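You operate a simulated robot arm through the tools that you are given. There is no shell and no other tool. Be economical: measure what you need, move in short steps, check, and stop when the job is done.

You are at the controls of a simulated robot arm. One attempt, no reset.

Task
Clamp the plain tube in the collar, slide on the sleeve that the lagging card names and cap it.

Only the result counts: the job must be done as asked and must still hold three seconds after the hand-in. Knocking over, shifting, dropping, spilling or breaking anything else fails it. A push-on lid holds only when it is set on centred and level and pressed home; a screw cap is set on level and turned clockwise until tight.

Robot
A 7-joint arm with a two-finger gripper, hanging from a carriage that runs on a rail from [-1240, 7] to [1240, -7] (x, y) and turns from -394 to 294 degrees about z. Base frame: it is fixed where the carriage stands at the start and does not move with it; the origin is on the floor, on the carriage's upright axis, x ahead of it, y to its left, z up; the surface under the hand at the start is at about z = 900. Readings come in mm, degrees, newtons and seconds.
With the tool pointing down near the work surface it reaches from about 420 to 780 mm from the robot's upright axis, wherever it stands. Its first joint turns from -143.0 to 143.0 degrees. Places, roughly: collar [400, -800, 900]; collar knob [400, -700, 900]. Payload 1.37 kg.
The TCP is the grasp point between the finger pads, 16 mm short of the fingertips. In the tool frame z runs along the fingers and y along their closing line. The gripper opens to 92 mm. The gripper's body begins 74 mm behind the TCP.
Orientation is told as [roll, pitch, yaw] about the base's x, y, z axes, in that order, counted from this pose: with the fingers straight down and closing along the base's y, the tool's x points along the base's -x, its y along +y and its z along -z.

Tools
- The arm moves only by the tool nudge_tool. Its argument "plan" is a list that holds one entry, the list of rows, each a list of 7 numbers: the turn, a rotation vector about the tool's x, y, z in degrees, then the shift along the tool's x, y, z in mm, then the gripper command, from -1 (fully open) to 1 (shut), values between in proportion. In form: [[[rx, ry, rz, tx, ty, tz, hand], ...]]. A call has 1 to 10 rows; each row shifts and turns the commanded pose from where the row before left it, along the tool's axes as they then stand. Rows are played at 5 a second. More than 50 mm and 8.6 degrees between two rows, or a gripper value outside its range, and nothing of the call is played. Where a pose cannot be reached the arm comes as near as it can. A force on the tool above 40 N (or 10 N above the force at the start of the call, whichever is more), or a blocked arm, ends the call early, and 0.2 s more pass. Each finger halts on what it meets, pressing with about 26 N; the grip force reading is that of the motor and also rises with nothing between the fingers. The clock runs only during rows and for 0.2 s after the last one: add rows that do not move to give the fingers time. It gives the time, the measured TCP pose, the force on the tool (base axes), the opening and the grip force at its end, in the units of the frame above (readings bear some noise), with the torque about the TCP (base axes, N m) and any sound that the robot's microphone picked up, and new pictures: "views" is both (left out), scene, wrist or none.
- Cameras (640 x 400 px; columns grow to the right, rows downward): "scene" is now at [241.8, -69.7, 1772.9]; the picture's right is [-0.97, -0.26, 0.00], its down [-0.20, 0.76, -0.61] and it looks along [0.16, -0.59, -0.79] (base axes); focal length 290 px, centre (320, 200). "wrist" rides on the gripper at [71, 19, -111] in the tool frame; the picture's right is [-0.26, 0.96, 0.00], its down [-0.78, -0.21, -0.59] and it looks along [-0.57, -0.15, 0.81] (tool axes); focal length 280 px, centre (320, 200). There is no depth. A picture from a camera that has moved, and an enlarged one, comes with that camera's place and axes in the base frame and with its lens.
- raise_lower(by): slides the trunk up (or, below 0, down) by that many mm; the arm and the scene camera ride with it, the base frame stays. It gives what a move gives, with no picture.
- steer(legs): drives the robot by 1 to 6 legs, each [ahead, left, turn to the left] in mm, mm and degrees, along the robot's own axes; the way and the turn of a leg run together, so that a leg with both is an arc; at most 1500 mm and 180 degrees a leg. The arm and the cameras ride along, it lands a little off, and it stops where it bumps. It keeps to its track: a leg is cut to what the track allows. It gives what a move gives, and a new picture of the scene camera.
- turn_head(pan, tilt): turns the head with the scene camera to pan (to the left, within 155 degrees either way) and tilt (down, from -29 to 69), counted from straight ahead of the robot. It gives what a move gives, and a new picture of the scene camera.
- inspect(camera, box): a new picture of the part [left, top, right, bottom] of that camera's present view, enlarged. No time passes.
- job_done(): hands the job in; it is judged then, once.

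Work in short steps. Places have to be worked out from the pictures, the camera data and where the tool is seen: move nearer, look again, correct. Check each grasp and each placing, and mend what went wrong. You have 120 turns and 260 pictures in all, those below and enlarged ones among them. Open the gripper and draw the arm clear of the work before you hand the job in, unless the task says otherwise; then end with one line.

The tools are called after "Emit:" as a command line: name --argument value ..., lists and objects as JSON in quotes. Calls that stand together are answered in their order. nudge_tool: Moves the arm, as the interface text tells. Its arguments: {"type":"object","properties":{"plan":{"type":"array"},"views":{"type":"string","enum":["both","scene","wrist","none"]}},"required":["plan"]} The other tools are called the same way: raise_lower (by) slides the trunk up or down; steer (legs) drives the base; turn_head (pan, tilt) turns the head that bears the scene camera; inspect (camera, box) takes an enlarged picture of a part of a camera's view; job_done () hands the job in.

At the start:

```text
t: 0.0
tcp_pos: [265.7, -511.3, 1001.0]
ee_rot: [0.0, 0.1, 0.0]
ft_force: [-0.5, -0.2, -0.4]
moment: [-0.01, 0.01, 0.0]
gripper_width: 92.1
gripper_force: 0.1
trunk travel left (down, up): [-425.0, 156.0]
robot x, y, heading: [2.4, -1.4, -0.0]
head pan, tilt: [-75.2, 52.2]
```

scene: 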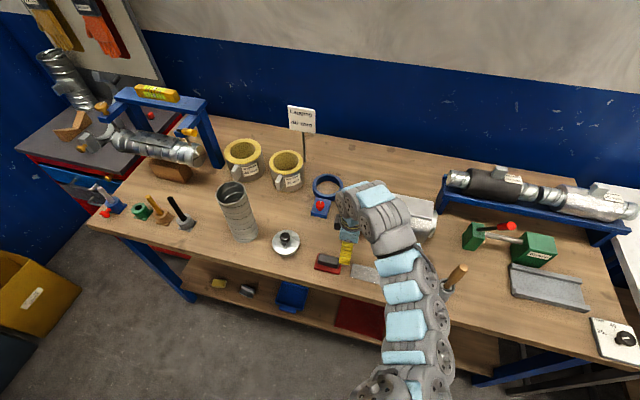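
wrist: 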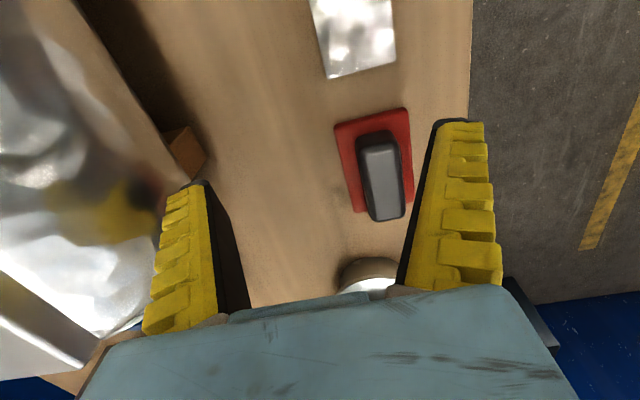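

The scene shows a bench with a plain tube standing, two yellow sleeves, a blue collar ring with a red knob, a cap, and a card. I enlarge the card and the work area.

Emit:
inspect --camera "scene" --box '[270, 90, 350, 140]'

Emit:
inspect --camera "scene" --box '[200, 130, 360, 270]'

```text
8.00 times, centred on (310, 115) of scene
camera zoom: at [241.8, -69.7, 1772.9], right [-0.97, -0.26, 0.0], down [-0.2, 0.76, -0.61], along [0.16, -0.59, -0.79], focal length 2321 px, centre (400, 880)
```

zoom: 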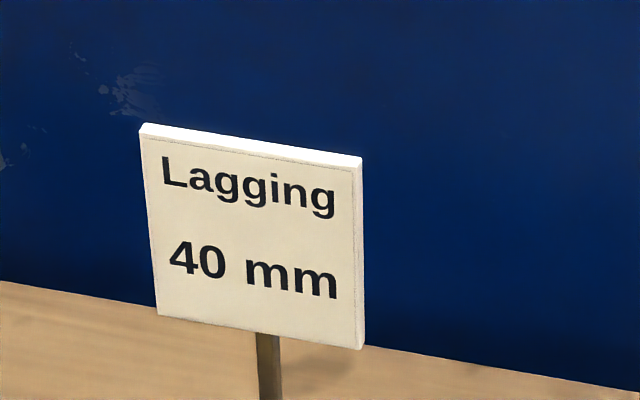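

```text
2.86 times, centred on (280, 200) of scene
camera zoom: at [241.8, -69.7, 1772.9], right [-0.97, -0.26, 0.0], down [-0.2, 0.76, -0.61], along [0.16, -0.59, -0.79], focal length 829 px, centre (434, 200)
```

zoom: 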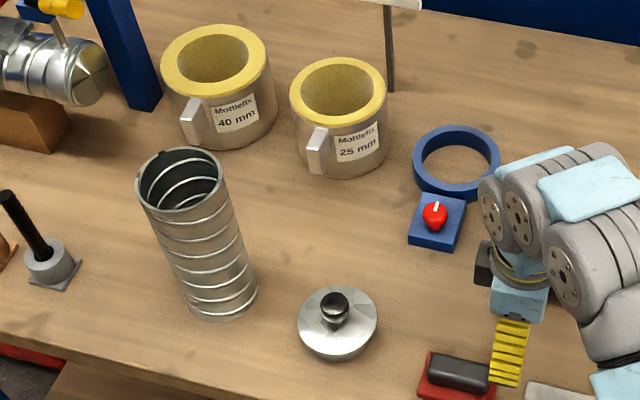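

Card: 40 mm. I check the other tubes around and the knob's detail.

Emit:
inspect --camera "scene" --box '[0, 20, 240, 230]'

Emit:
inspect --camera "scene" --box '[290, 160, 370, 230]'

Emit:
inspect --camera "scene" --box '[200, 170, 300, 260]'

Emit:
inspect --camera "scene" --box '[340, 150, 640, 360]'

```text
1.90 times, centred on (120, 125) of scene
camera zoom: at [241.8, -69.7, 1772.9], right [-0.97, -0.26, 0.0], down [-0.2, 0.76, -0.61], along [0.16, -0.59, -0.79], focal length 553 px, centre (701, 343)
```

zoom: 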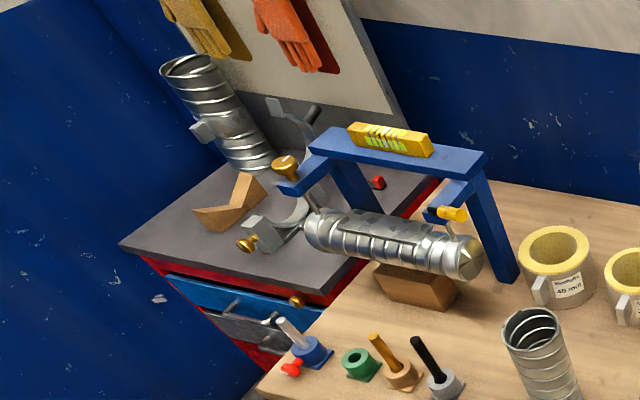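

```text
5.71 times, centred on (330, 195) of scene
camera zoom: at [241.8, -69.7, 1772.9], right [-0.97, -0.26, 0.0], down [-0.2, 0.76, -0.61], along [0.16, -0.59, -0.79], focal length 1658 px, centre (263, 229)
```

zoom: 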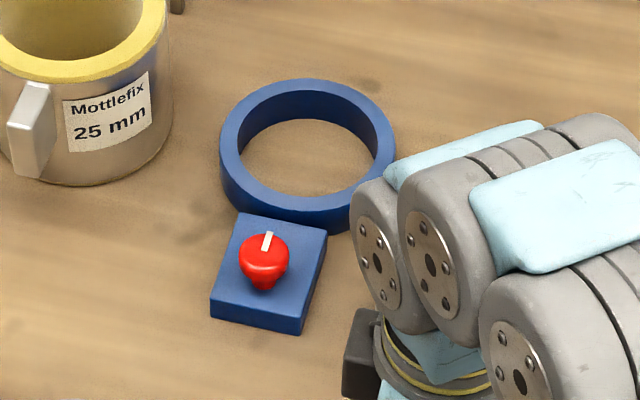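

```text
4.44 times, centred on (250, 215) of scene
camera zoom: at [241.8, -69.7, 1772.9], right [-0.97, -0.26, 0.0], down [-0.2, 0.76, -0.61], along [0.16, -0.59, -0.79], focal length 1290 px, centre (631, 133)
```

zoom: 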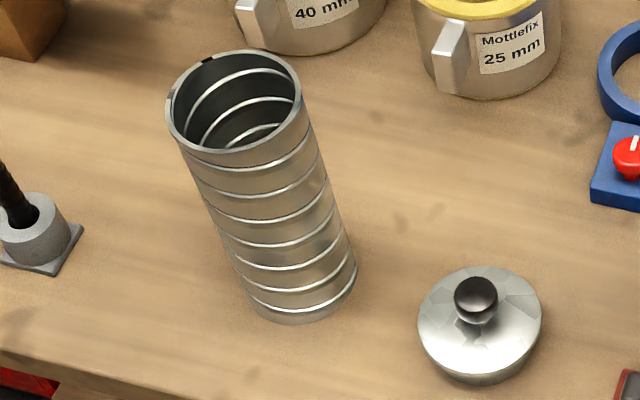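

```text
1.90 times, centred on (490, 255) of scene
camera zoom: at [241.8, -69.7, 1772.9], right [-0.97, -0.26, 0.0], down [-0.2, 0.76, -0.61], along [0.16, -0.59, -0.79], focal length 553 px, centre (-4, 95)
```

zoom: 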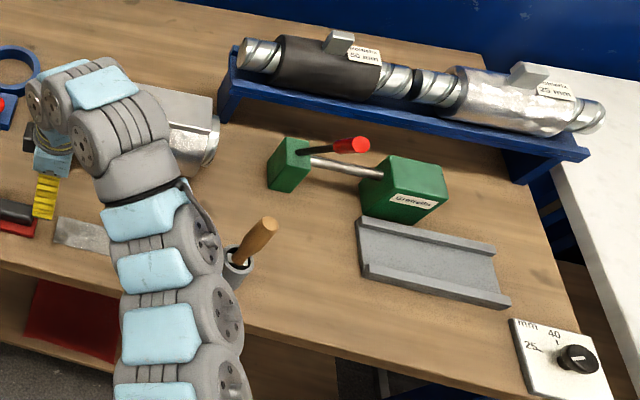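

The plain tube stands at about (622,-500), some 84 mm across and 230 tall. I lift the tool clear before driving anywhere.

Emit:
nudge_tool --plan '[[[0, 0, 0, 0, 0, -50, -1], [0, 0, 0, 0, 0, -50, -1], [0, 0, 0, 0, 0, -50, -1], [0, 0, 0, 0, 0, -50, -1], [0, 0, 0, 0, 0, -50, -1], [0, 0, 0, 0, 0, 0, -1]]]' --views "none"

```text
t: 1.4
tcp_pos: [264.0, -510.2, 1059.1]
ee_rot: [-0.1, 0.0, 0.0]
ft_force: [-0.1, -0.5, 0.3]
moment: [-0.02, 0.01, 0.02]
gripper_width: 91.8
gripper_force: 0.1
out of reach, approached as far as the arm can: row 2, 3, 4, 5
trunk travel left (down, up): [-425.0, 156.0]
robot x, y, heading: [1.0, -3.9, 0.1]
head pan, tilt: [-75.2, 52.2]
```

The arm tops out at 1059, so I raise the trunk fully.

Emit:
raise_lower --by 155

```text
t: 3.2
tcp_pos: [263.7, -510.3, 1214.3]
ee_rot: [0.0, 0.0, 0.0]
ft_force: [-0.1, -0.7, 0.3]
moment: [-0.01, 0.01, 0.01]
gripper_width: 91.7
gripper_force: 0.1
trunk travel left (down, up): [-580.0, 1.0]
robot x, y, heading: [-1.4, 5.0, -0.4]
head pan, tilt: [-75.2, 52.2]
```

Now clear of everything. I drive 350 ahead to sit opposite the work.

Emit:
steer --legs '[[350, 0, 0]]'

Emit:
turn_head --pan -85 --tilt 50

```text
t: 5.4
tcp_pos: [609.8, -513.8, 1214.9]
ee_rot: [0.0, 0.0, 0.1]
ft_force: [0.1, 0.2, -1.0]
moment: [-0.03, 0.03, -0.06]
gripper_width: 91.9
gripper_force: 0.2
trunk travel left (down, up): [-580.0, 1.0]
robot x, y, heading: [346.8, -1.0, 0.2]
head pan, tilt: [-75.2, 52.2]
camera scene: at [587.7, -71.6, 1927.9], right [-0.97, -0.26, 0.0], down [-0.2, 0.76, -0.61], along [0.16, -0.59, -0.79], focal length 290 px, centre (320, 200)
```

scene: 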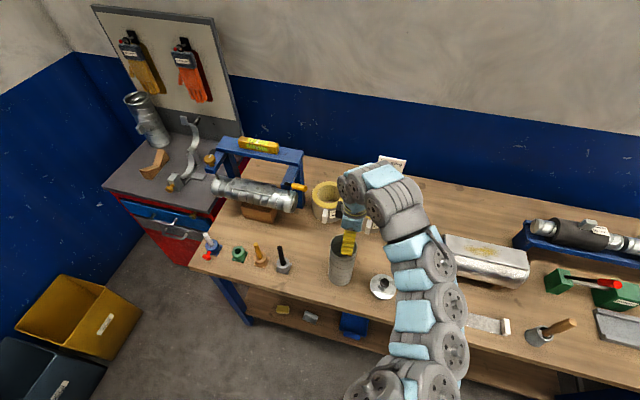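

```text
t: 6.2
tcp_pos: [608.9, -512.8, 1215.3]
ee_rot: [0.0, 0.0, 0.0]
ft_force: [-0.9, -1.0, 0.2]
moment: [-0.01, 0.0, 0.04]
gripper_width: 92.2
gripper_force: 0.0
trunk travel left (down, up): [-580.0, 1.0]
robot x, y, heading: [347.0, -2.5, -0.1]
head pan, tilt: [-85.0, 50.0]
camera scene: at [575.3, -75.9, 1930.8], right [-1.0, -0.09, 0.0], down [-0.07, 0.76, -0.64], along [0.06, -0.64, -0.77], focal length 290 px, centre (320, 200)
```

scene: 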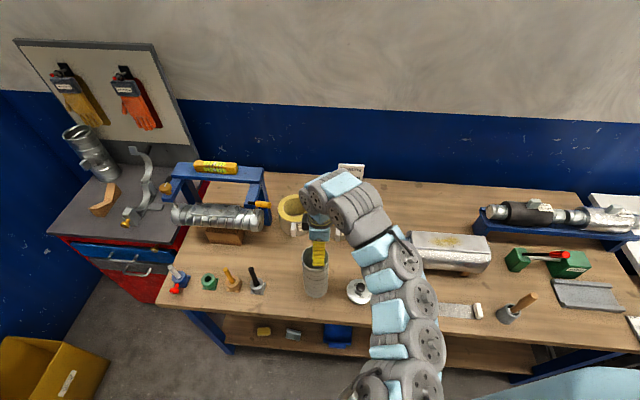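

I look through the wrist camera at the tube top beneath.

Emit:
inspect --camera "wrist" --box '[0, 0, 640, 400]'

Emit:
inspect --camera "scene" --box '[260, 220, 400, 310]'

```text
1.00 times, centred on (320, 200) of wrist (not enlarged: the box is as wide or as high as the picture)
camera zoom: at [538.9, -492.5, 1325.9], right [0.26, 0.97, 0.0], down [0.78, -0.21, 0.59], along [0.57, -0.15, -0.81], focal length 280 px, centre (320, 200)
```

zoom: 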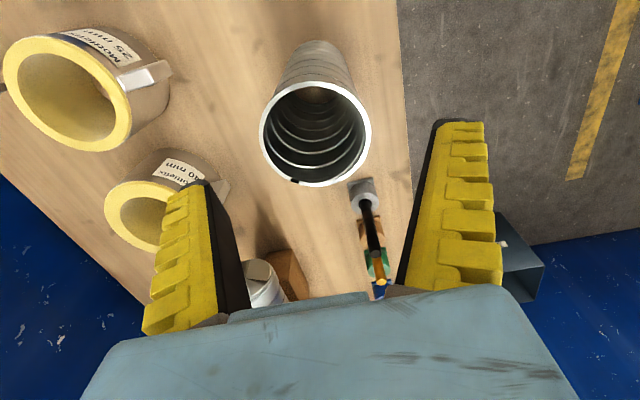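

```text
4.44 times, centred on (330, 265) of scene
camera zoom: at [575.3, -75.9, 1930.8], right [-1.0, -0.09, 0.0], down [-0.07, 0.76, -0.64], along [0.06, -0.64, -0.77], focal length 1290 px, centre (276, -89)
```

zoom: 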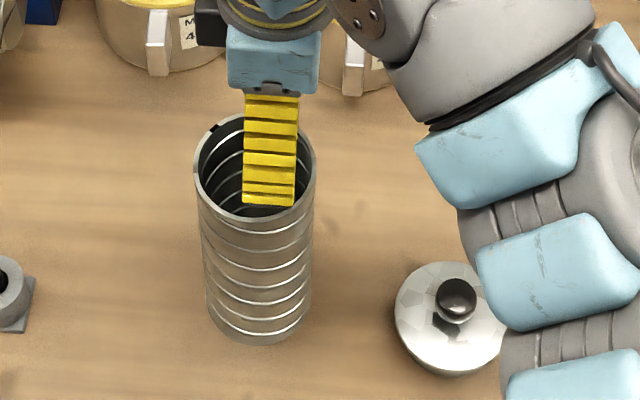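

I zoom on the rim mark and the lid.

Emit:
inspect --camera "wrist" --box '[250, 70, 390, 200]'

Emit:
inspect --camera "scene" --box '[340, 270, 380, 310]'

Emit:
inspect --camera "wrist" --box '[0, 20, 240, 260]'

```text
3.08 times, centred on (320, 135) of wrist
camera zoom: at [538.9, -492.5, 1325.9], right [0.26, 0.97, 0.0], down [0.78, -0.21, 0.59], along [0.57, -0.15, -0.81], focal length 863 px, centre (320, 400)
```

zoom: 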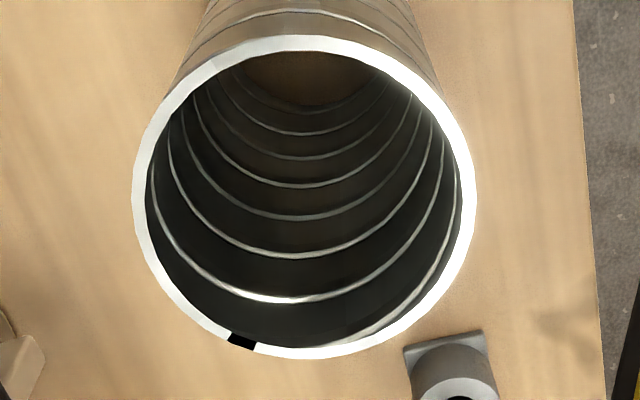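

```text
10.00 times, centred on (360, 290) of scene
camera zoom: at [575.3, -75.9, 1930.8], right [-1.0, -0.09, 0.0], down [-0.07, 0.76, -0.64], along [0.06, -0.64, -0.77], focal length 2901 px, centre (-80, -700)
```

zoom: 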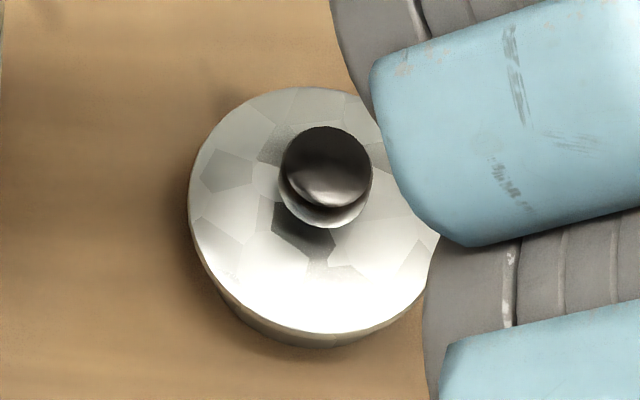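

```text
1.67 times, centred on (120, 140) of wrist
camera zoom: at [538.9, -492.5, 1325.9], right [0.26, 0.97, 0.0], down [0.78, -0.21, 0.59], along [0.57, -0.15, -0.81], focal length 467 px, centre (653, 300)
```

zoom: 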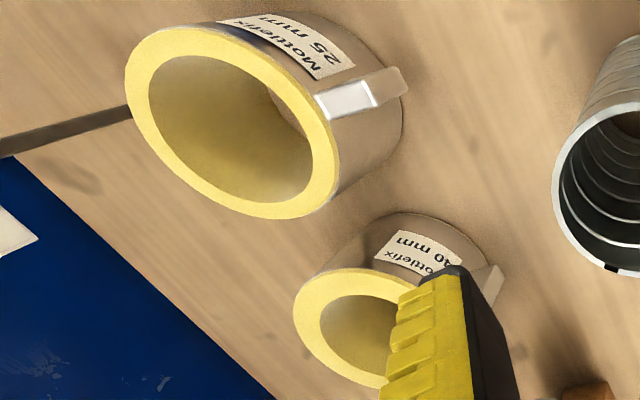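

The tube centre works out at about (620,-517), rim z≈1127. I align over it and come down to just above the rim to check the finger gaps.

Emit:
nudge_tool --plan '[[[0, 0, 0, -10, -4.5, 0, -1], [0, 0, 0, 0, 0, 30, -1], [0, 0, 0, 0, 0, 30, -1], [0, 0, 0, 0, 0, 0, -1]]]'

```text
t: 7.2
tcp_pos: [618.6, -517.1, 1154.4]
ee_rot: [0.0, -0.1, 0.0]
ft_force: [-0.3, -0.3, 0.8]
moment: [0.02, -0.02, 0.01]
gripper_width: 91.8
gripper_force: 0.0
trunk travel left (down, up): [-580.0, 1.0]
robot x, y, heading: [341.9, -2.1, 0.1]
head pan, tilt: [-85.0, 50.0]
camera scene: at [575.3, -75.9, 1930.8], right [-1.0, -0.09, 0.0], down [-0.07, 0.76, -0.64], along [0.06, -0.64, -0.77], focal length 290 px, centre (320, 200)
camera wrist: at [549.1, -496.2, 1264.9], right [0.26, 0.97, 0.0], down [0.78, -0.21, 0.59], along [0.57, -0.15, -0.81], focal length 280 px, centre (320, 200)
```

scene: 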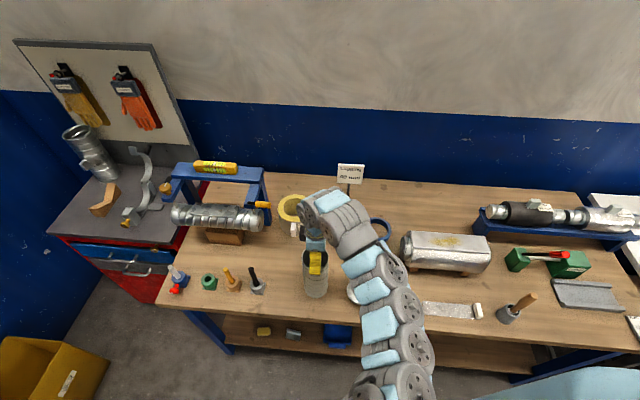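
wrist: 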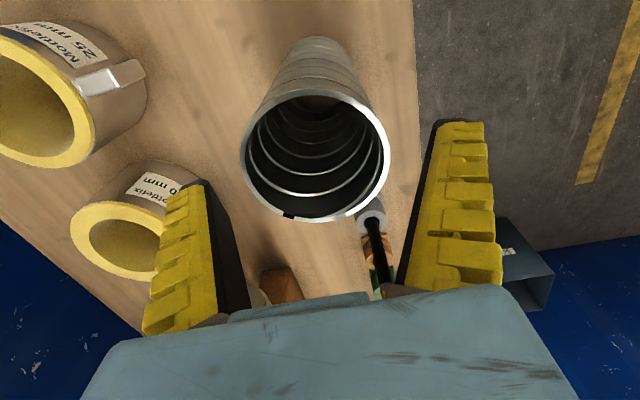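

Estimates agree: centre ≈(622.5,-519), rim ≈1123. Small correction and then tips just below the rim.

Emit:
nudge_tool --plan '[[[0, 0, 0, -4, -2, 0, -1], [0, 0, 0, 0, 0, 10, -1], [0, 0, 0, 0, 0, 10, -1], [0, 0, 0, 0, 0, 8, -1], [0, 0, 0, 0, 0, 0, -1]]]' --views "wrist"

Emit:
inspect --camera "scene" --box '[280, 230, 350, 300]'

```text
t: 8.3
tcp_pos: [623.1, -518.8, 1127.2]
ee_rot: [0.1, 0.1, 0.0]
ft_force: [-0.8, -0.3, 0.1]
moment: [0.01, -0.01, -0.03]
gripper_width: 91.9
gripper_force: 0.0
trunk travel left (down, up): [-580.0, 1.0]
robot x, y, heading: [346.2, 0.8, 0.1]
head pan, tilt: [-85.0, 50.0]
camera wrist: at [552.7, -498.6, 1238.3], right [0.26, 0.97, 0.0], down [0.78, -0.21, 0.59], along [0.57, -0.15, -0.81], focal length 280 px, centre (320, 200)
```

wrist: 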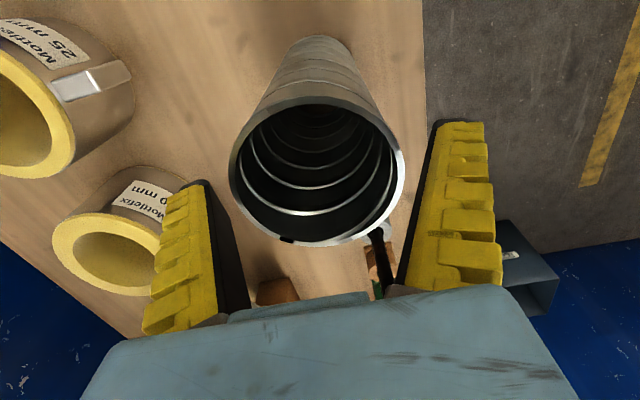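

```text
5.71 times, centred on (315, 265) of scene
camera zoom: at [575.3, -75.9, 1930.8], right [-1.0, -0.09, 0.0], down [-0.07, 0.76, -0.64], along [0.06, -0.64, -0.77], focal length 1658 px, centre (349, -171)
```

zoom: 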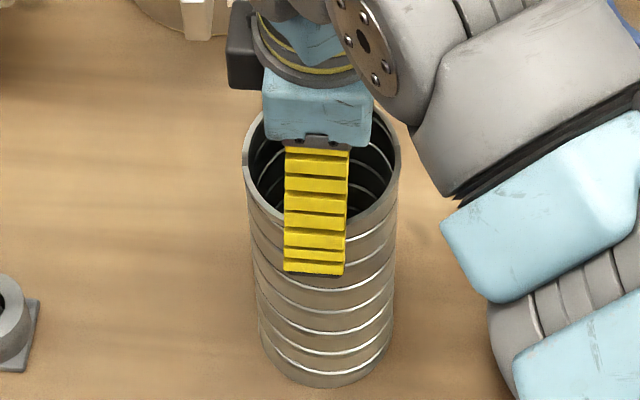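

Aligned: y matches at -519. I descend 45 mm over the tube.

Emit:
nudge_tool --plan '[[[0, 0, 0, 1.5, 0, 10, -1], [0, 0, 0, 0, 0, 12, -1], [0, 0, 0, 0, 0, 12, -1], [0, 0, 0, 0, 0, 11, -1], [0, 0, 0, 0, 0, 0, -1]]]' --views "wrist"

```text
t: 9.6
tcp_pos: [622.9, -521.9, 1081.6]
ee_rot: [-0.1, -0.1, 0.1]
ft_force: [-3.3, -2.3, 30.9]
moment: [1.29, -0.95, -0.15]
gripper_width: 98.8
gripper_force: 0.5
trunk travel left (down, up): [-580.0, 1.0]
robot x, y, heading: [340.3, 0.1, 0.0]
head pan, tilt: [-85.0, 50.0]
camera wrist: at [552.6, -500.5, 1193.1], right [0.26, 0.97, 0.0], down [0.78, -0.21, 0.59], along [0.57, -0.16, -0.81], focal length 280 px, centre (320, 200)
```

wrist: 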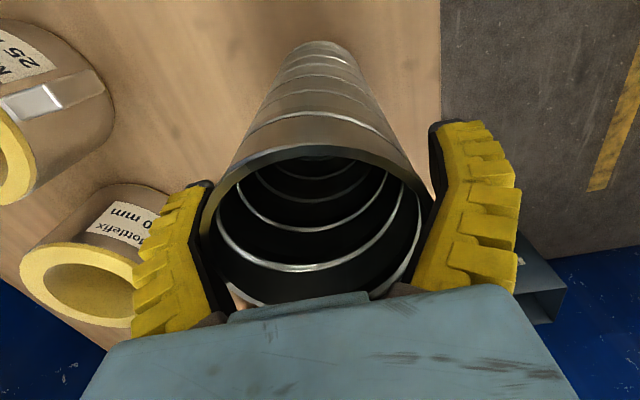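

The fingers have been forced apart (98.8 mm, 31 N), so the fit is tight or off. I draw back up and look.

Emit:
nudge_tool --plan '[[[0, 0, 0, 0, 0, -10, -1], [0, 0, 0, 0, 0, -15, -1], [0, 0, 0, 0, 0, -15, -1], [0, 0, 0, 0, 0, -5, -1], [0, 0, 0, 0, 0, 0, -1]]]' --views "wrist"

Emit:
inspect --camera "scene" --box '[280, 230, 350, 300]'

Emit:
inspect --camera "wrist" --box '[180, 60, 460, 260]'

```text
t: 10.8
tcp_pos: [622.6, -520.3, 1127.2]
ee_rot: [0.0, -0.1, 0.1]
ft_force: [-0.1, -1.0, 0.2]
moment: [-0.03, 0.03, -0.01]
gripper_width: 92.0
gripper_force: 0.1
trunk travel left (down, up): [-580.0, 1.0]
robot x, y, heading: [343.6, -0.9, 0.0]
head pan, tilt: [-85.0, 50.0]
camera wrist: at [552.1, -499.0, 1237.9], right [0.26, 0.97, 0.0], down [0.78, -0.21, 0.59], along [0.57, -0.15, -0.81], focal length 280 px, centre (320, 200)
```

wrist: 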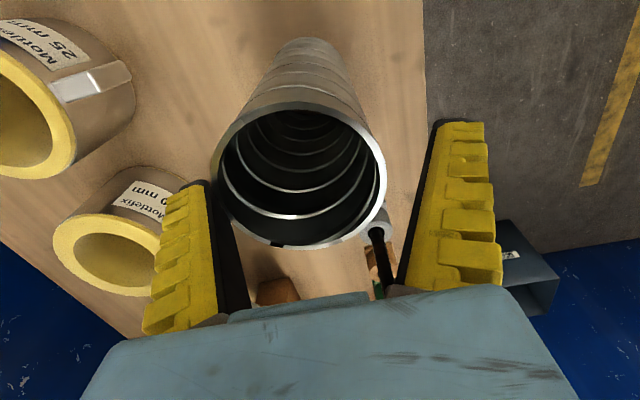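

```text
5.71 times, centred on (315, 265) of scene
camera zoom: at [575.2, -75.9, 1930.8], right [-1.0, -0.09, 0.0], down [-0.07, 0.76, -0.64], along [0.06, -0.64, -0.77], focal length 1658 px, centre (349, -171)
```

zoom: 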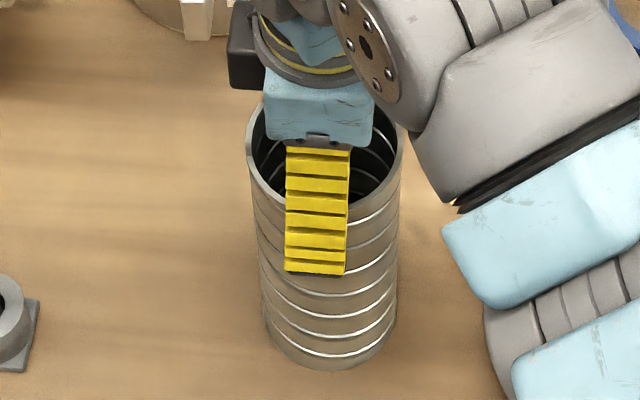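

```text
2.00 times, centred on (320, 160) of wrist
camera zoom: at [552.1, -499.0, 1237.9], right [0.26, 0.97, 0.0], down [0.78, -0.21, 0.59], along [0.57, -0.15, -0.81], focal length 561 px, centre (320, 280)
```

zoom: 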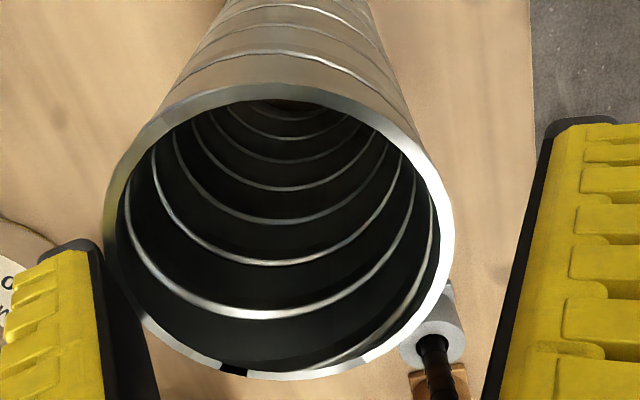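

The tube got slid a few mm toward -y; the pads seem to splay outward toward the tips. I rise clear and see how the fingers look when partly and fully closed.

Emit:
nudge_tool --plan '[[[0, 0, 0, 0, 0, -40, -1], [0, 0, 0, 0, 0, 0, 0], [0, 0, 0, 0, 0, 0, 0], [0, 0, 0, 0, 0, 0, 0]]]' --views "wrist"

Emit:
nudge_tool --plan '[[[0, 0, 0, 0, 0, 0, 0.8], [0, 0, 0, 0, 0, 0, 0.8], [0, 0, 0, 0, 0, 0, 0.8], [0, 0, 0, 0, 0, 0, 0.8]]]' --views "wrist"

```text
t: 11.8
tcp_pos: [622.4, -519.2, 1166.5]
ee_rot: [-0.1, 0.0, 0.0]
ft_force: [0.6, 0.3, 0.1]
moment: [-0.01, -0.01, -0.02]
gripper_width: 49.1
gripper_force: 2.8
trunk travel left (down, up): [-580.0, 1.0]
robot x, y, heading: [344.1, -5.0, -0.0]
head pan, tilt: [-85.0, 50.0]
camera wrist: at [551.1, -499.0, 1277.7], right [0.26, 0.97, 0.0], down [0.78, -0.21, 0.59], along [0.57, -0.15, -0.81], focal length 280 px, centre (320, 200)
```

wrist: 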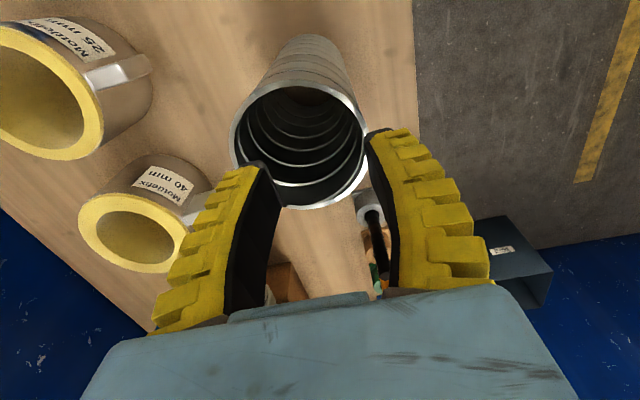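

```text
t: 12.8
tcp_pos: [622.4, -520.0, 1166.3]
ee_rot: [0.0, -0.1, -0.1]
ft_force: [0.3, 0.7, 0.2]
moment: [0.04, -0.01, -0.01]
gripper_width: 13.9
gripper_force: 3.2
trunk travel left (down, up): [-580.0, 1.0]
robot x, y, heading: [346.3, -1.7, 0.1]
head pan, tilt: [-85.0, 50.0]
camera wrist: at [551.1, -499.1, 1277.7], right [0.26, 0.97, 0.0], down [0.78, -0.21, 0.59], along [0.57, -0.15, -0.81], focal length 280 px, centre (320, 200)
```

wrist: 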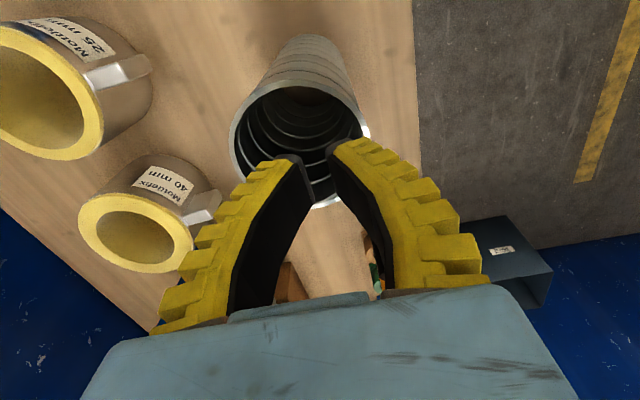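

The fingers are soft and bending: base gap is narrow, so only a shallow grip fits across the tube. I re-open, recentre at about (619,-529) and check from just above the rim.

Emit:
nudge_tool --plan '[[[0, 0, 0, 3, -9.5, 0, -1], [0, 0, 0, 0, 0, 0, -1], [0, 0, 0, 0, 0, 0, -1], [0, 0, 0, 0, 0, 15, -1], [0, 0, 0, 0, 0, 0, -1]]]' --views "wrist"

Emit:
inspect --camera "wrist" --box '[160, 60, 480, 260]'

```text
t: 13.9
tcp_pos: [619.0, -528.7, 1151.7]
ee_rot: [0.1, 0.0, 0.0]
ft_force: [-0.3, -0.4, -0.1]
moment: [0.03, -0.02, -0.01]
gripper_width: 92.0
gripper_force: 0.0
trunk travel left (down, up): [-580.0, 1.0]
robot x, y, heading: [350.8, 0.1, 0.1]
head pan, tilt: [-85.0, 50.0]
camera wrist: at [548.3, -508.6, 1262.4], right [0.26, 0.97, 0.0], down [0.78, -0.21, 0.59], along [0.57, -0.15, -0.81], focal length 280 px, centre (320, 200)
```

wrist: 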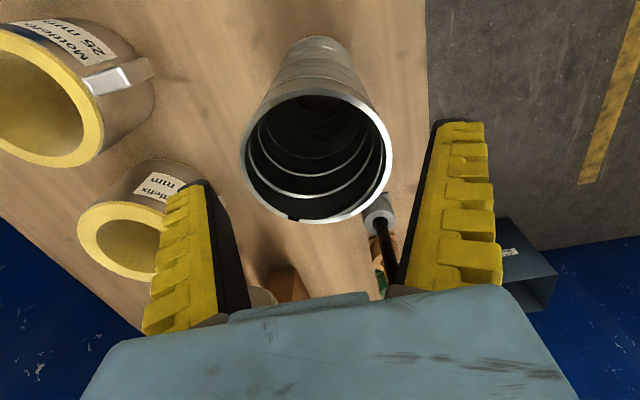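

```text
2.00 times, centred on (320, 160) of wrist
camera zoom: at [548.3, -508.6, 1262.4], right [0.26, 0.97, 0.0], down [0.78, -0.21, 0.59], along [0.57, -0.15, -0.81], focal length 561 px, centre (320, 280)
```

zoom: 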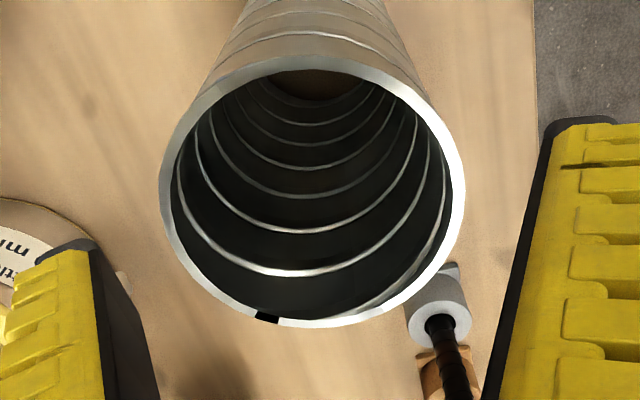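

Centred at (620,-529). Descend to TCP ≈1115 (rim about 6 mm above it), then close.

Emit:
nudge_tool --plan '[[[0, 0, 0, -1, -0.7, 12, -1], [0, 0, 0, 0, 0, 12, -1], [0, 0, 0, 0, 0, 12, -1], [0, 0, 0, 0, 0, 0, -1]]]' --views "none"

Emit:
nudge_tool --plan '[[[0, 0, 0, 0, 0, 0, 0.5], [0, 0, 0, 0, 0, 0, 1], [0, 0, 0, 0, 0, 0, 1], [0, 0, 0, 0, 0, 0, 1]]]' --views "wrist"

Emit:
inspect --camera "scene" --box '[280, 220, 350, 300]'

```text
t: 14.9
tcp_pos: [621.0, -529.1, 1116.5]
ee_rot: [0.0, 0.0, 0.1]
ft_force: [-0.1, 0.0, 0.2]
moment: [-0.01, -0.01, 0.01]
gripper_width: 91.9
gripper_force: 0.1
trunk travel left (down, up): [-580.0, 1.0]
robot x, y, heading: [346.5, -4.2, 0.1]
head pan, tilt: [-85.0, 50.0]
```

```text
t: 15.9
tcp_pos: [620.5, -528.5, 1115.5]
ee_rot: [-0.1, 0.0, 0.0]
ft_force: [-0.7, -0.4, 1.7]
moment: [0.06, 0.0, 0.01]
gripper_width: 84.1
gripper_force: 25.7
trunk travel left (down, up): [-580.0, 1.0]
robot x, y, heading: [347.0, -2.7, -0.2]
head pan, tilt: [-85.0, 50.0]
camera wrist: at [549.0, -509.2, 1227.0], right [0.26, 0.97, 0.0], down [0.78, -0.21, 0.59], along [0.57, -0.15, -0.81], focal length 280 px, centre (320, 200)
```

wrist: 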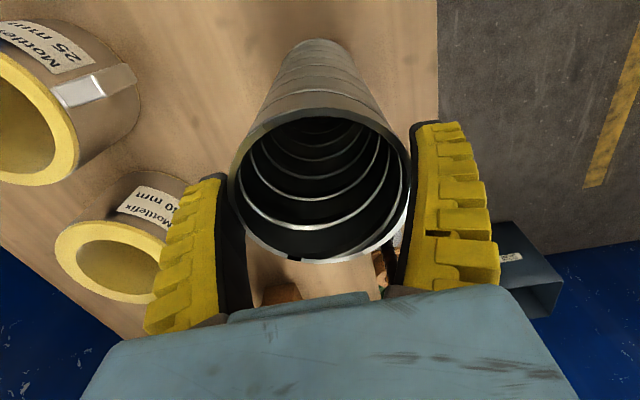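

```text
5.00 times, centred on (315, 260) of scene
camera zoom: at [575.3, -75.9, 1930.8], right [-1.0, -0.09, 0.0], down [-0.07, 0.76, -0.64], along [0.06, -0.64, -0.77], focal length 1451 px, centre (345, -100)
```

zoom: 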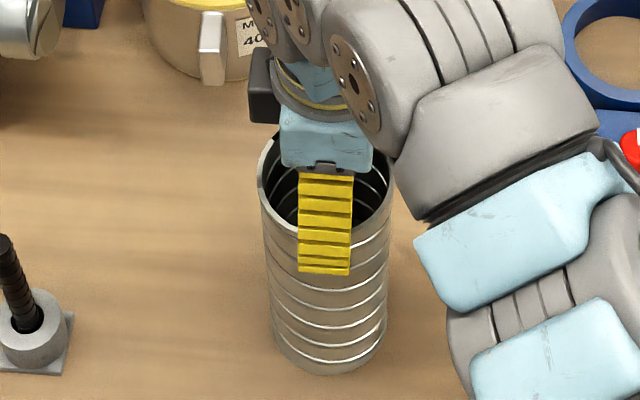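

Gripped at 84.1 mm. Test lift by 15 mm.

Emit:
nudge_tool --plan '[[[0, 0, 0, 0, 0, -5, 1], [0, 0, 0, 0, 0, -10, 1], [0, 0, 0, 0, 0, 0, 1], [0, 0, 0, 0, 0, 0, 1]]]' --views "wrist"

Emit:
inspect --camera "scene" --box '[280, 220, 350, 300]'

```text
t: 16.9
tcp_pos: [620.7, -529.5, 1130.3]
ee_rot: [0.1, 0.0, 0.0]
ft_force: [0.0, 0.5, -3.7]
moment: [0.02, 0.01, -0.01]
gripper_width: 83.9
gripper_force: 25.6
trunk travel left (down, up): [-580.0, 1.0]
robot x, y, heading: [346.6, -3.6, 0.2]
head pan, tilt: [-85.0, 50.0]
camera wrist: at [549.1, -509.0, 1240.9], right [0.26, 0.97, 0.0], down [0.78, -0.21, 0.59], along [0.57, -0.15, -0.81], focal length 280 px, centre (320, 200)
```

wrist: 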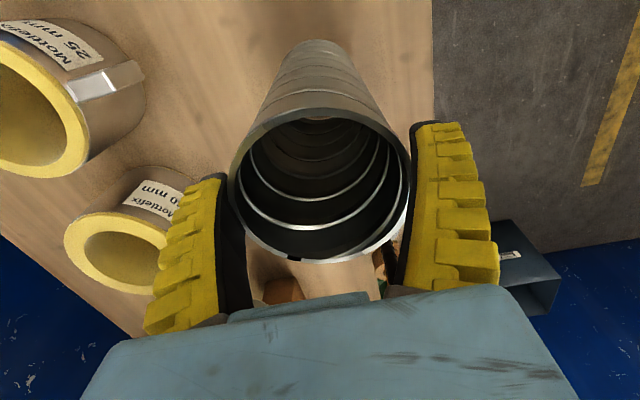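

```text
5.00 times, centred on (315, 260) of scene
camera zoom: at [575.2, -75.8, 1930.8], right [-1.0, -0.09, 0.0], down [-0.07, 0.76, -0.64], along [0.06, -0.64, -0.77], focal length 1451 px, centre (345, -100)
```

zoom: 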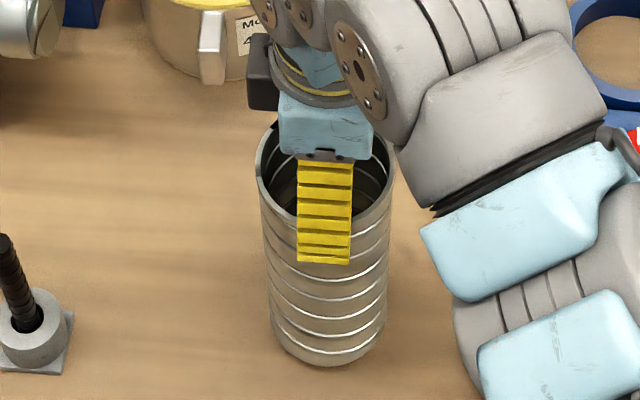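

Holding (≈0.38 kg). I lift to about 1212 and drive the robot back so the hand is at x≈400, clear of the sleeves.

Emit:
nudge_tool --plan '[[[0, 0, 0, 0, 0, -20, 1], [0, 0, 0, 0, 0, -20, 1], [0, 0, 0, 0, 0, -20, 1], [0, 0, 0, 0, 0, -20, 1], [0, 0, 0, 0, 0, 0, 1]]]' --views "none"

Emit:
nudge_tool --plan '[[[0, 0, 0, 25, 0, 0, 1], [0, 0, 0, 25, 0, 0, 1], [0, 0, 0, 25, 0, 0, 1], [0, 0, 0, 25, 0, 0, 1], [0, 0, 0, 25, 0, 0, 1], [0, 0, 0, 25, 0, 0, 1], [0, 0, 0, 25, 0, 0, 1], [0, 0, 0, 25, 0, 0, 1], [0, 0, 0, 20, 0, 0, 1], [0, 0, 0, 0, 0, 0, 1]]]'

```text
t: 18.1
tcp_pos: [621.1, -529.9, 1209.6]
ee_rot: [0.0, -0.1, 0.1]
ft_force: [0.2, -0.3, 0.4]
moment: [-0.01, 0.01, 0.02]
gripper_width: 0.2
gripper_force: 26.2
trunk travel left (down, up): [-580.0, 1.0]
robot x, y, heading: [346.5, -5.0, -0.1]
head pan, tilt: [-85.0, 50.0]
```

```text
t: 20.4
tcp_pos: [400.1, -530.0, 1210.6]
ee_rot: [0.0, 0.0, 0.1]
ft_force: [0.0, -0.5, 0.2]
moment: [0.01, 0.0, 0.0]
gripper_width: 0.0
gripper_force: 26.1
trunk travel left (down, up): [-580.0, 1.0]
robot x, y, heading: [347.0, -0.9, 0.1]
head pan, tilt: [-85.0, 50.0]
camera scene: at [575.3, -75.9, 1930.8], right [-1.0, -0.09, 0.0], down [-0.07, 0.76, -0.64], along [0.06, -0.64, -0.77], focal length 290 px, centre (320, 200)
camera wrist: at [329.3, -509.3, 1322.0], right [0.26, 0.97, 0.0], down [0.78, -0.21, 0.59], along [0.57, -0.15, -0.81], focal length 280 px, centre (320, 200)
```

scene: 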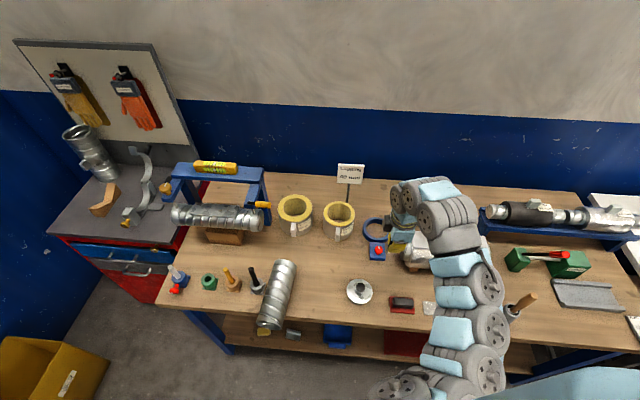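
wrist: 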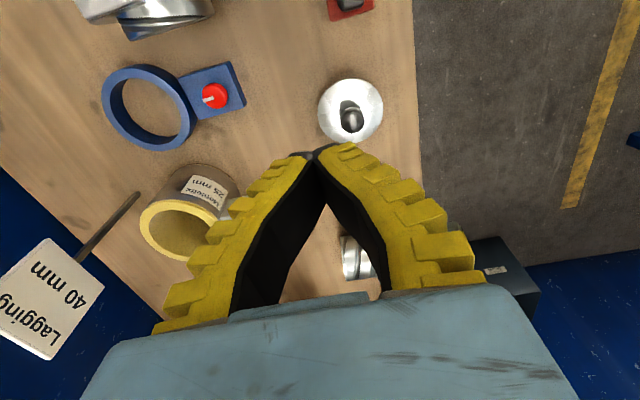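

The grip slipped and the tube has tipped over on the bench, hanging over the front edge. I look closely before touching it.

Emit:
inspect --camera "scene" --box '[160, 240, 320, 350]'

```text
3.64 times, centred on (240, 295) of scene
camera zoom: at [575.3, -75.9, 1930.8], right [-1.0, -0.09, 0.0], down [-0.07, 0.76, -0.64], along [0.06, -0.64, -0.77], focal length 1055 px, centre (611, -146)
```

zoom: 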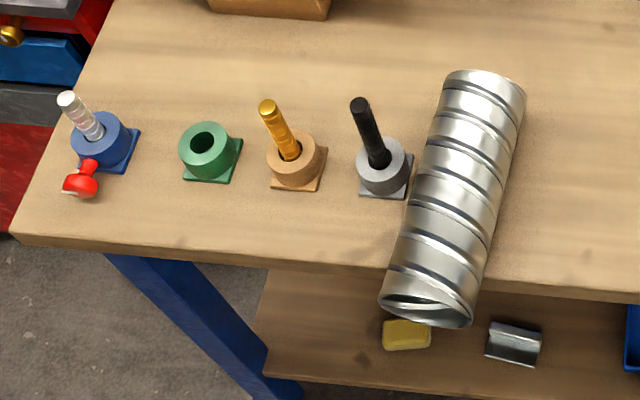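

The tube lies along y around (758,-466), overhanging the edge but resting; nothing else seems disturbed. Lying down, it can be wrapped firmly by the soft fingers near z≈940 and then tilted upright. I open, turn the tool -90° about its axis (closing along x).

Emit:
nudge_tool --plan '[[[0, 0, -8.5, 0, 0, 0, -1], [0, 0, -8.5, 0, 0, 0, -1], [0, 0, -8.5, 0, 0, 0, -1], [0, 0, -8.5, 0, 0, 0, -1], [0, 0, -8.5, 0, 0, 0, -1], [0, 0, -8.5, 0, 0, 0, -1], [0, 0, -8.5, 0, 0, 0, -1], [0, 0, -8.5, 0, 0, 0, -1], [0, 0, -8.5, 0, 0, 0, -1], [0, 0, -8.5, 0, 0, 0, -1]]]' --views "none"

Emit:
nudge_tool --plan '[[[0, 0, -5, 0, 0, 0, -1], [0, 0, 0, 0, -45, 0, -1], [0, 0, 0, 0, -45, 0, -1], [0, 0, 0, 0, -45, 0, -1], [0, 0, 0, 0, -45, 0, -1], [0, 0, 0, 0, -45, 0, -1], [0, 0, 0, 0, -45, 0, -1], [0, 0, 0, 0, -45, 0, -1], [0, 0, 0, 0, -35, 0, -1], [0, 0, 0, 0, 0, 0, -1]]]'

```text
t: 22.6
tcp_pos: [400.8, -530.1, 1210.3]
ee_rot: [-0.1, 0.0, 85.1]
ft_force: [0.4, 0.5, 0.0]
moment: [0.01, -0.02, 0.02]
gripper_width: 91.6
gripper_force: 0.0
trunk travel left (down, up): [-580.0, 1.0]
robot x, y, heading: [348.6, 1.1, 0.1]
head pan, tilt: [-85.0, 50.0]
```

```text
t: 24.8
tcp_pos: [749.0, -529.6, 1210.1]
ee_rot: [0.1, -0.1, 90.1]
ft_force: [-0.1, -0.3, 0.7]
moment: [-0.03, 0.02, 0.04]
gripper_width: 91.7
gripper_force: 0.0
trunk travel left (down, up): [-580.0, 1.0]
robot x, y, heading: [344.2, -4.0, 0.1]
head pan, tilt: [-85.0, 50.0]
camera scene: at [575.3, -75.9, 1930.8], right [-1.0, -0.09, 0.0], down [-0.07, 0.76, -0.64], along [0.06, -0.64, -0.77], focal length 290 px, centre (320, 200)
camera wrist: at [730.8, -598.5, 1322.1], right [-0.97, 0.26, 0.0], down [0.21, 0.78, 0.59], along [0.15, 0.57, -0.81], focal length 280 px, centre (320, 200)
```

scene: 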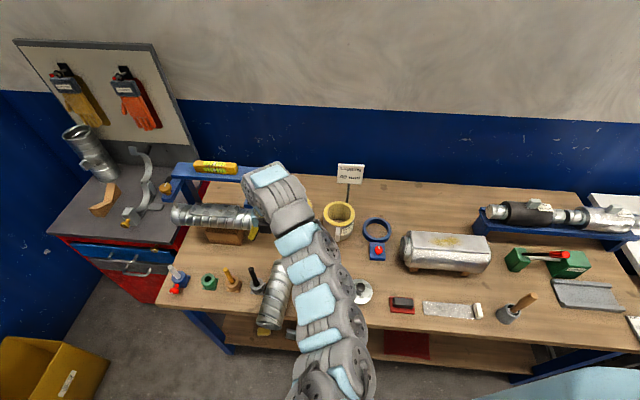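
wrist: 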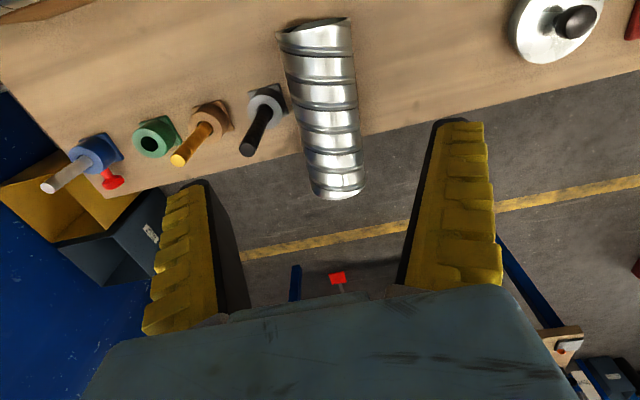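

I zoom onto the tube ends to see which end carries the mark and its contact with the grey block.

Emit:
inspect --camera "wrist" --box '[230, 0, 390, 210]'

```text
1.90 times, centred on (310, 105) of wrist
camera zoom: at [730.8, -598.5, 1322.1], right [-0.97, 0.26, 0.0], down [0.21, 0.78, 0.59], along [0.15, 0.57, -0.81], focal length 534 px, centre (339, 381)
```

zoom: 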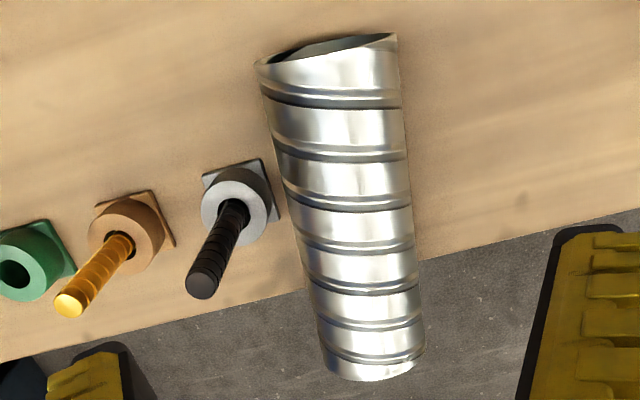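

Tube axis runs from (768,-360) to (743,-576), 6.6° off y. The grey block sits at y -515…-469, so I'll grip at (747,-540). I align and come down to just above the tube.

Emit:
nudge_tool --plan '[[[0, 0, 6.6, 0, 0, 0, -1], [0, 0, 0, 10.5, 0.8, 0, -1], [0, 0, 0, 0, 0, 45, -1], [0, 0, 0, 0, 0, 45, -1], [0, 0, 0, 0, 0, 45, -1], [0, 0, 0, 0, 0, 45, -1], [0, 0, 0, 0, 0, 0, -1]]]'

Emit:
inspect --camera "wrist" --box '[160, 0, 480, 220]'

```text
t: 26.4
tcp_pos: [747.2, -542.1, 1031.6]
ee_rot: [-0.1, 0.0, 83.5]
ft_force: [1.7, 0.2, -0.5]
moment: [0.03, -0.03, -0.01]
gripper_width: 91.7
gripper_force: 0.0
trunk travel left (down, up): [-580.0, 1.0]
robot x, y, heading: [345.9, -2.6, 0.1]
head pan, tilt: [-85.0, 50.0]
camera scene: at [575.3, -75.9, 1930.9], right [-1.0, -0.09, 0.0], down [-0.07, 0.76, -0.64], along [0.06, -0.64, -0.77], focal length 290 px, centre (320, 200)
camera wrist: at [720.9, -608.7, 1143.6], right [-0.93, 0.37, 0.0], down [0.3, 0.75, 0.59], along [0.22, 0.55, -0.81], focal length 280 px, centre (320, 200)
```

scene: 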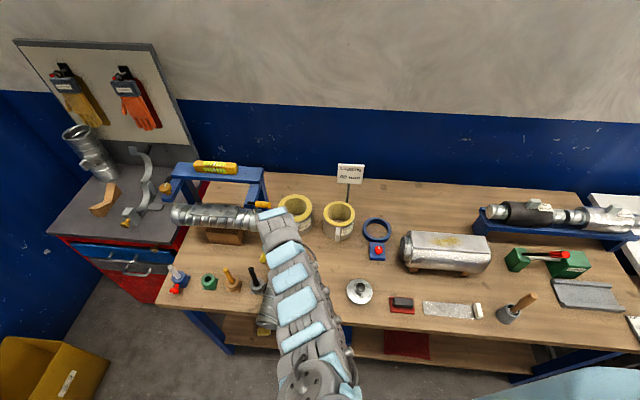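
wrist: 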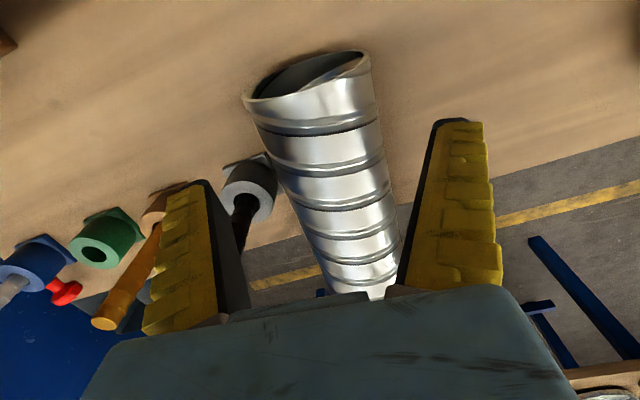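

```text
1.82 times, centred on (320, 110) of wrist
camera zoom: at [720.9, -608.7, 1143.6], right [-0.93, 0.37, 0.0], down [0.3, 0.75, 0.59], along [0.22, 0.55, -0.81], focal length 510 px, centre (320, 364)
```

zoom: 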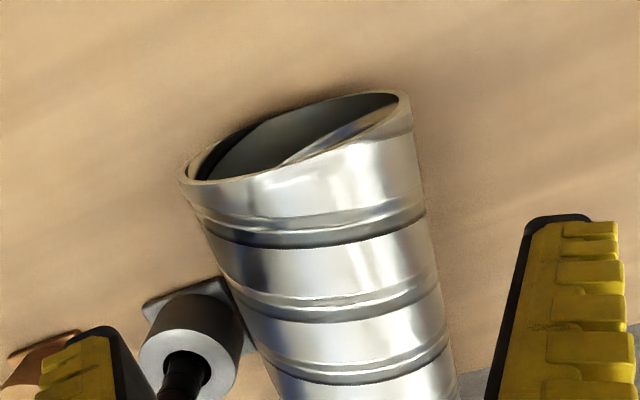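

Block clearances hold (plinth back edge at y≈-516). I shift slightly and descend to axis height z≈940.

Emit:
nudge_tool --plan '[[[0, 0, 0, -4, -2, 0, -1], [0, 0, 0, 0, 0, 30, -1], [0, 0, 0, 0, 0, 25, -1], [0, 0, 0, 0, 0, 20, -1], [0, 0, 0, 0, 0, 15, -1], [0, 0, 0, 0, 0, 0, -1]]]' --views "wrist"

```text
t: 27.8
tcp_pos: [747.3, -528.6, 952.3]
ee_rot: [0.0, 0.0, 83.4]
ft_force: [0.8, -0.2, 0.2]
moment: [0.01, 0.02, -0.03]
gripper_width: 92.1
gripper_force: 0.0
out of reach, approached as far as the arm can: row 4, 5
trunk travel left (down, up): [-580.0, 1.0]
robot x, y, heading: [346.6, 1.9, 0.2]
head pan, tilt: [-85.0, 50.0]
camera wrist: at [720.1, -596.6, 1063.2], right [-0.93, 0.37, 0.0], down [0.3, 0.75, 0.59], along [0.22, 0.55, -0.81], focal length 280 px, centre (320, 200)
```

wrist: 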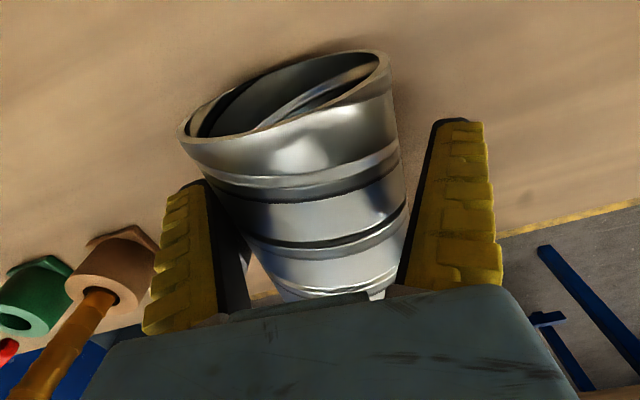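

The arm runs out of downward reach with the trunk this high, so I go up 60 and lower the trunk instead.

Emit:
nudge_tool --plan '[[[0, 0, 0, 0, 0, -30, -1], [0, 0, 0, 0, 0, -40, -1], [0, 0, 0, 0, 0, 0, -1]]]' --views "none"

```text
t: 28.6
tcp_pos: [749.1, -529.8, 1022.5]
ee_rot: [0.1, 0.0, 83.4]
ft_force: [0.9, -0.6, 0.0]
moment: [0.01, 0.02, -0.01]
gripper_width: 91.9
gripper_force: 0.0
trunk travel left (down, up): [-580.0, 1.0]
robot x, y, heading: [343.5, -0.7, 0.1]
head pan, tilt: [-85.0, 50.0]
```

Recentre along the tube and lower the trunk 65.

Emit:
nudge_tool --plan '[[[0, 0, 0, 8, -1, 0, -1], [0, 0, 0, 0, 0, 0, -1]]]' --views "none"

Emit:
raise_lower --by -65

Emit:
inspect --camera "wrist" --box '[0, 0, 640, 400]'

```text
t: 29.1
tcp_pos: [747.9, -537.8, 1022.1]
ee_rot: [0.1, 0.0, 83.4]
ft_force: [0.9, 0.4, 0.5]
moment: [0.01, -0.01, 0.01]
gripper_width: 92.0
gripper_force: 0.1
trunk travel left (down, up): [-580.0, 1.0]
robot x, y, heading: [343.7, -6.9, -0.0]
head pan, tilt: [-85.0, 50.0]
```

```text
t: 30.2
tcp_pos: [748.3, -537.9, 957.4]
ee_rot: [0.0, 0.0, 83.4]
ft_force: [-0.1, 0.4, 0.3]
moment: [-0.02, 0.03, 0.01]
gripper_width: 92.0
gripper_force: 0.1
trunk travel left (down, up): [-515.0, 66.0]
robot x, y, heading: [344.3, -4.9, 0.0]
head pan, tilt: [-85.0, 50.0]
```

```text
1.00 times, centred on (320, 200) of wrist (not enlarged: the box is as wide or as high as the picture)
camera zoom: at [721.4, -604.5, 1068.3], right [-0.93, 0.37, 0.0], down [0.3, 0.75, 0.59], along [0.22, 0.55, -0.81], focal length 280 px, centre (320, 200)
```

zoom: 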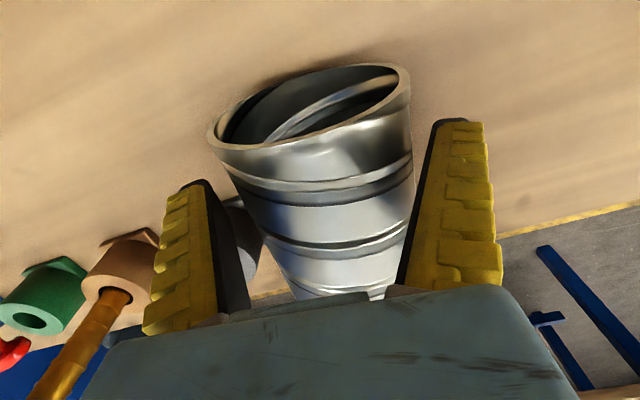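

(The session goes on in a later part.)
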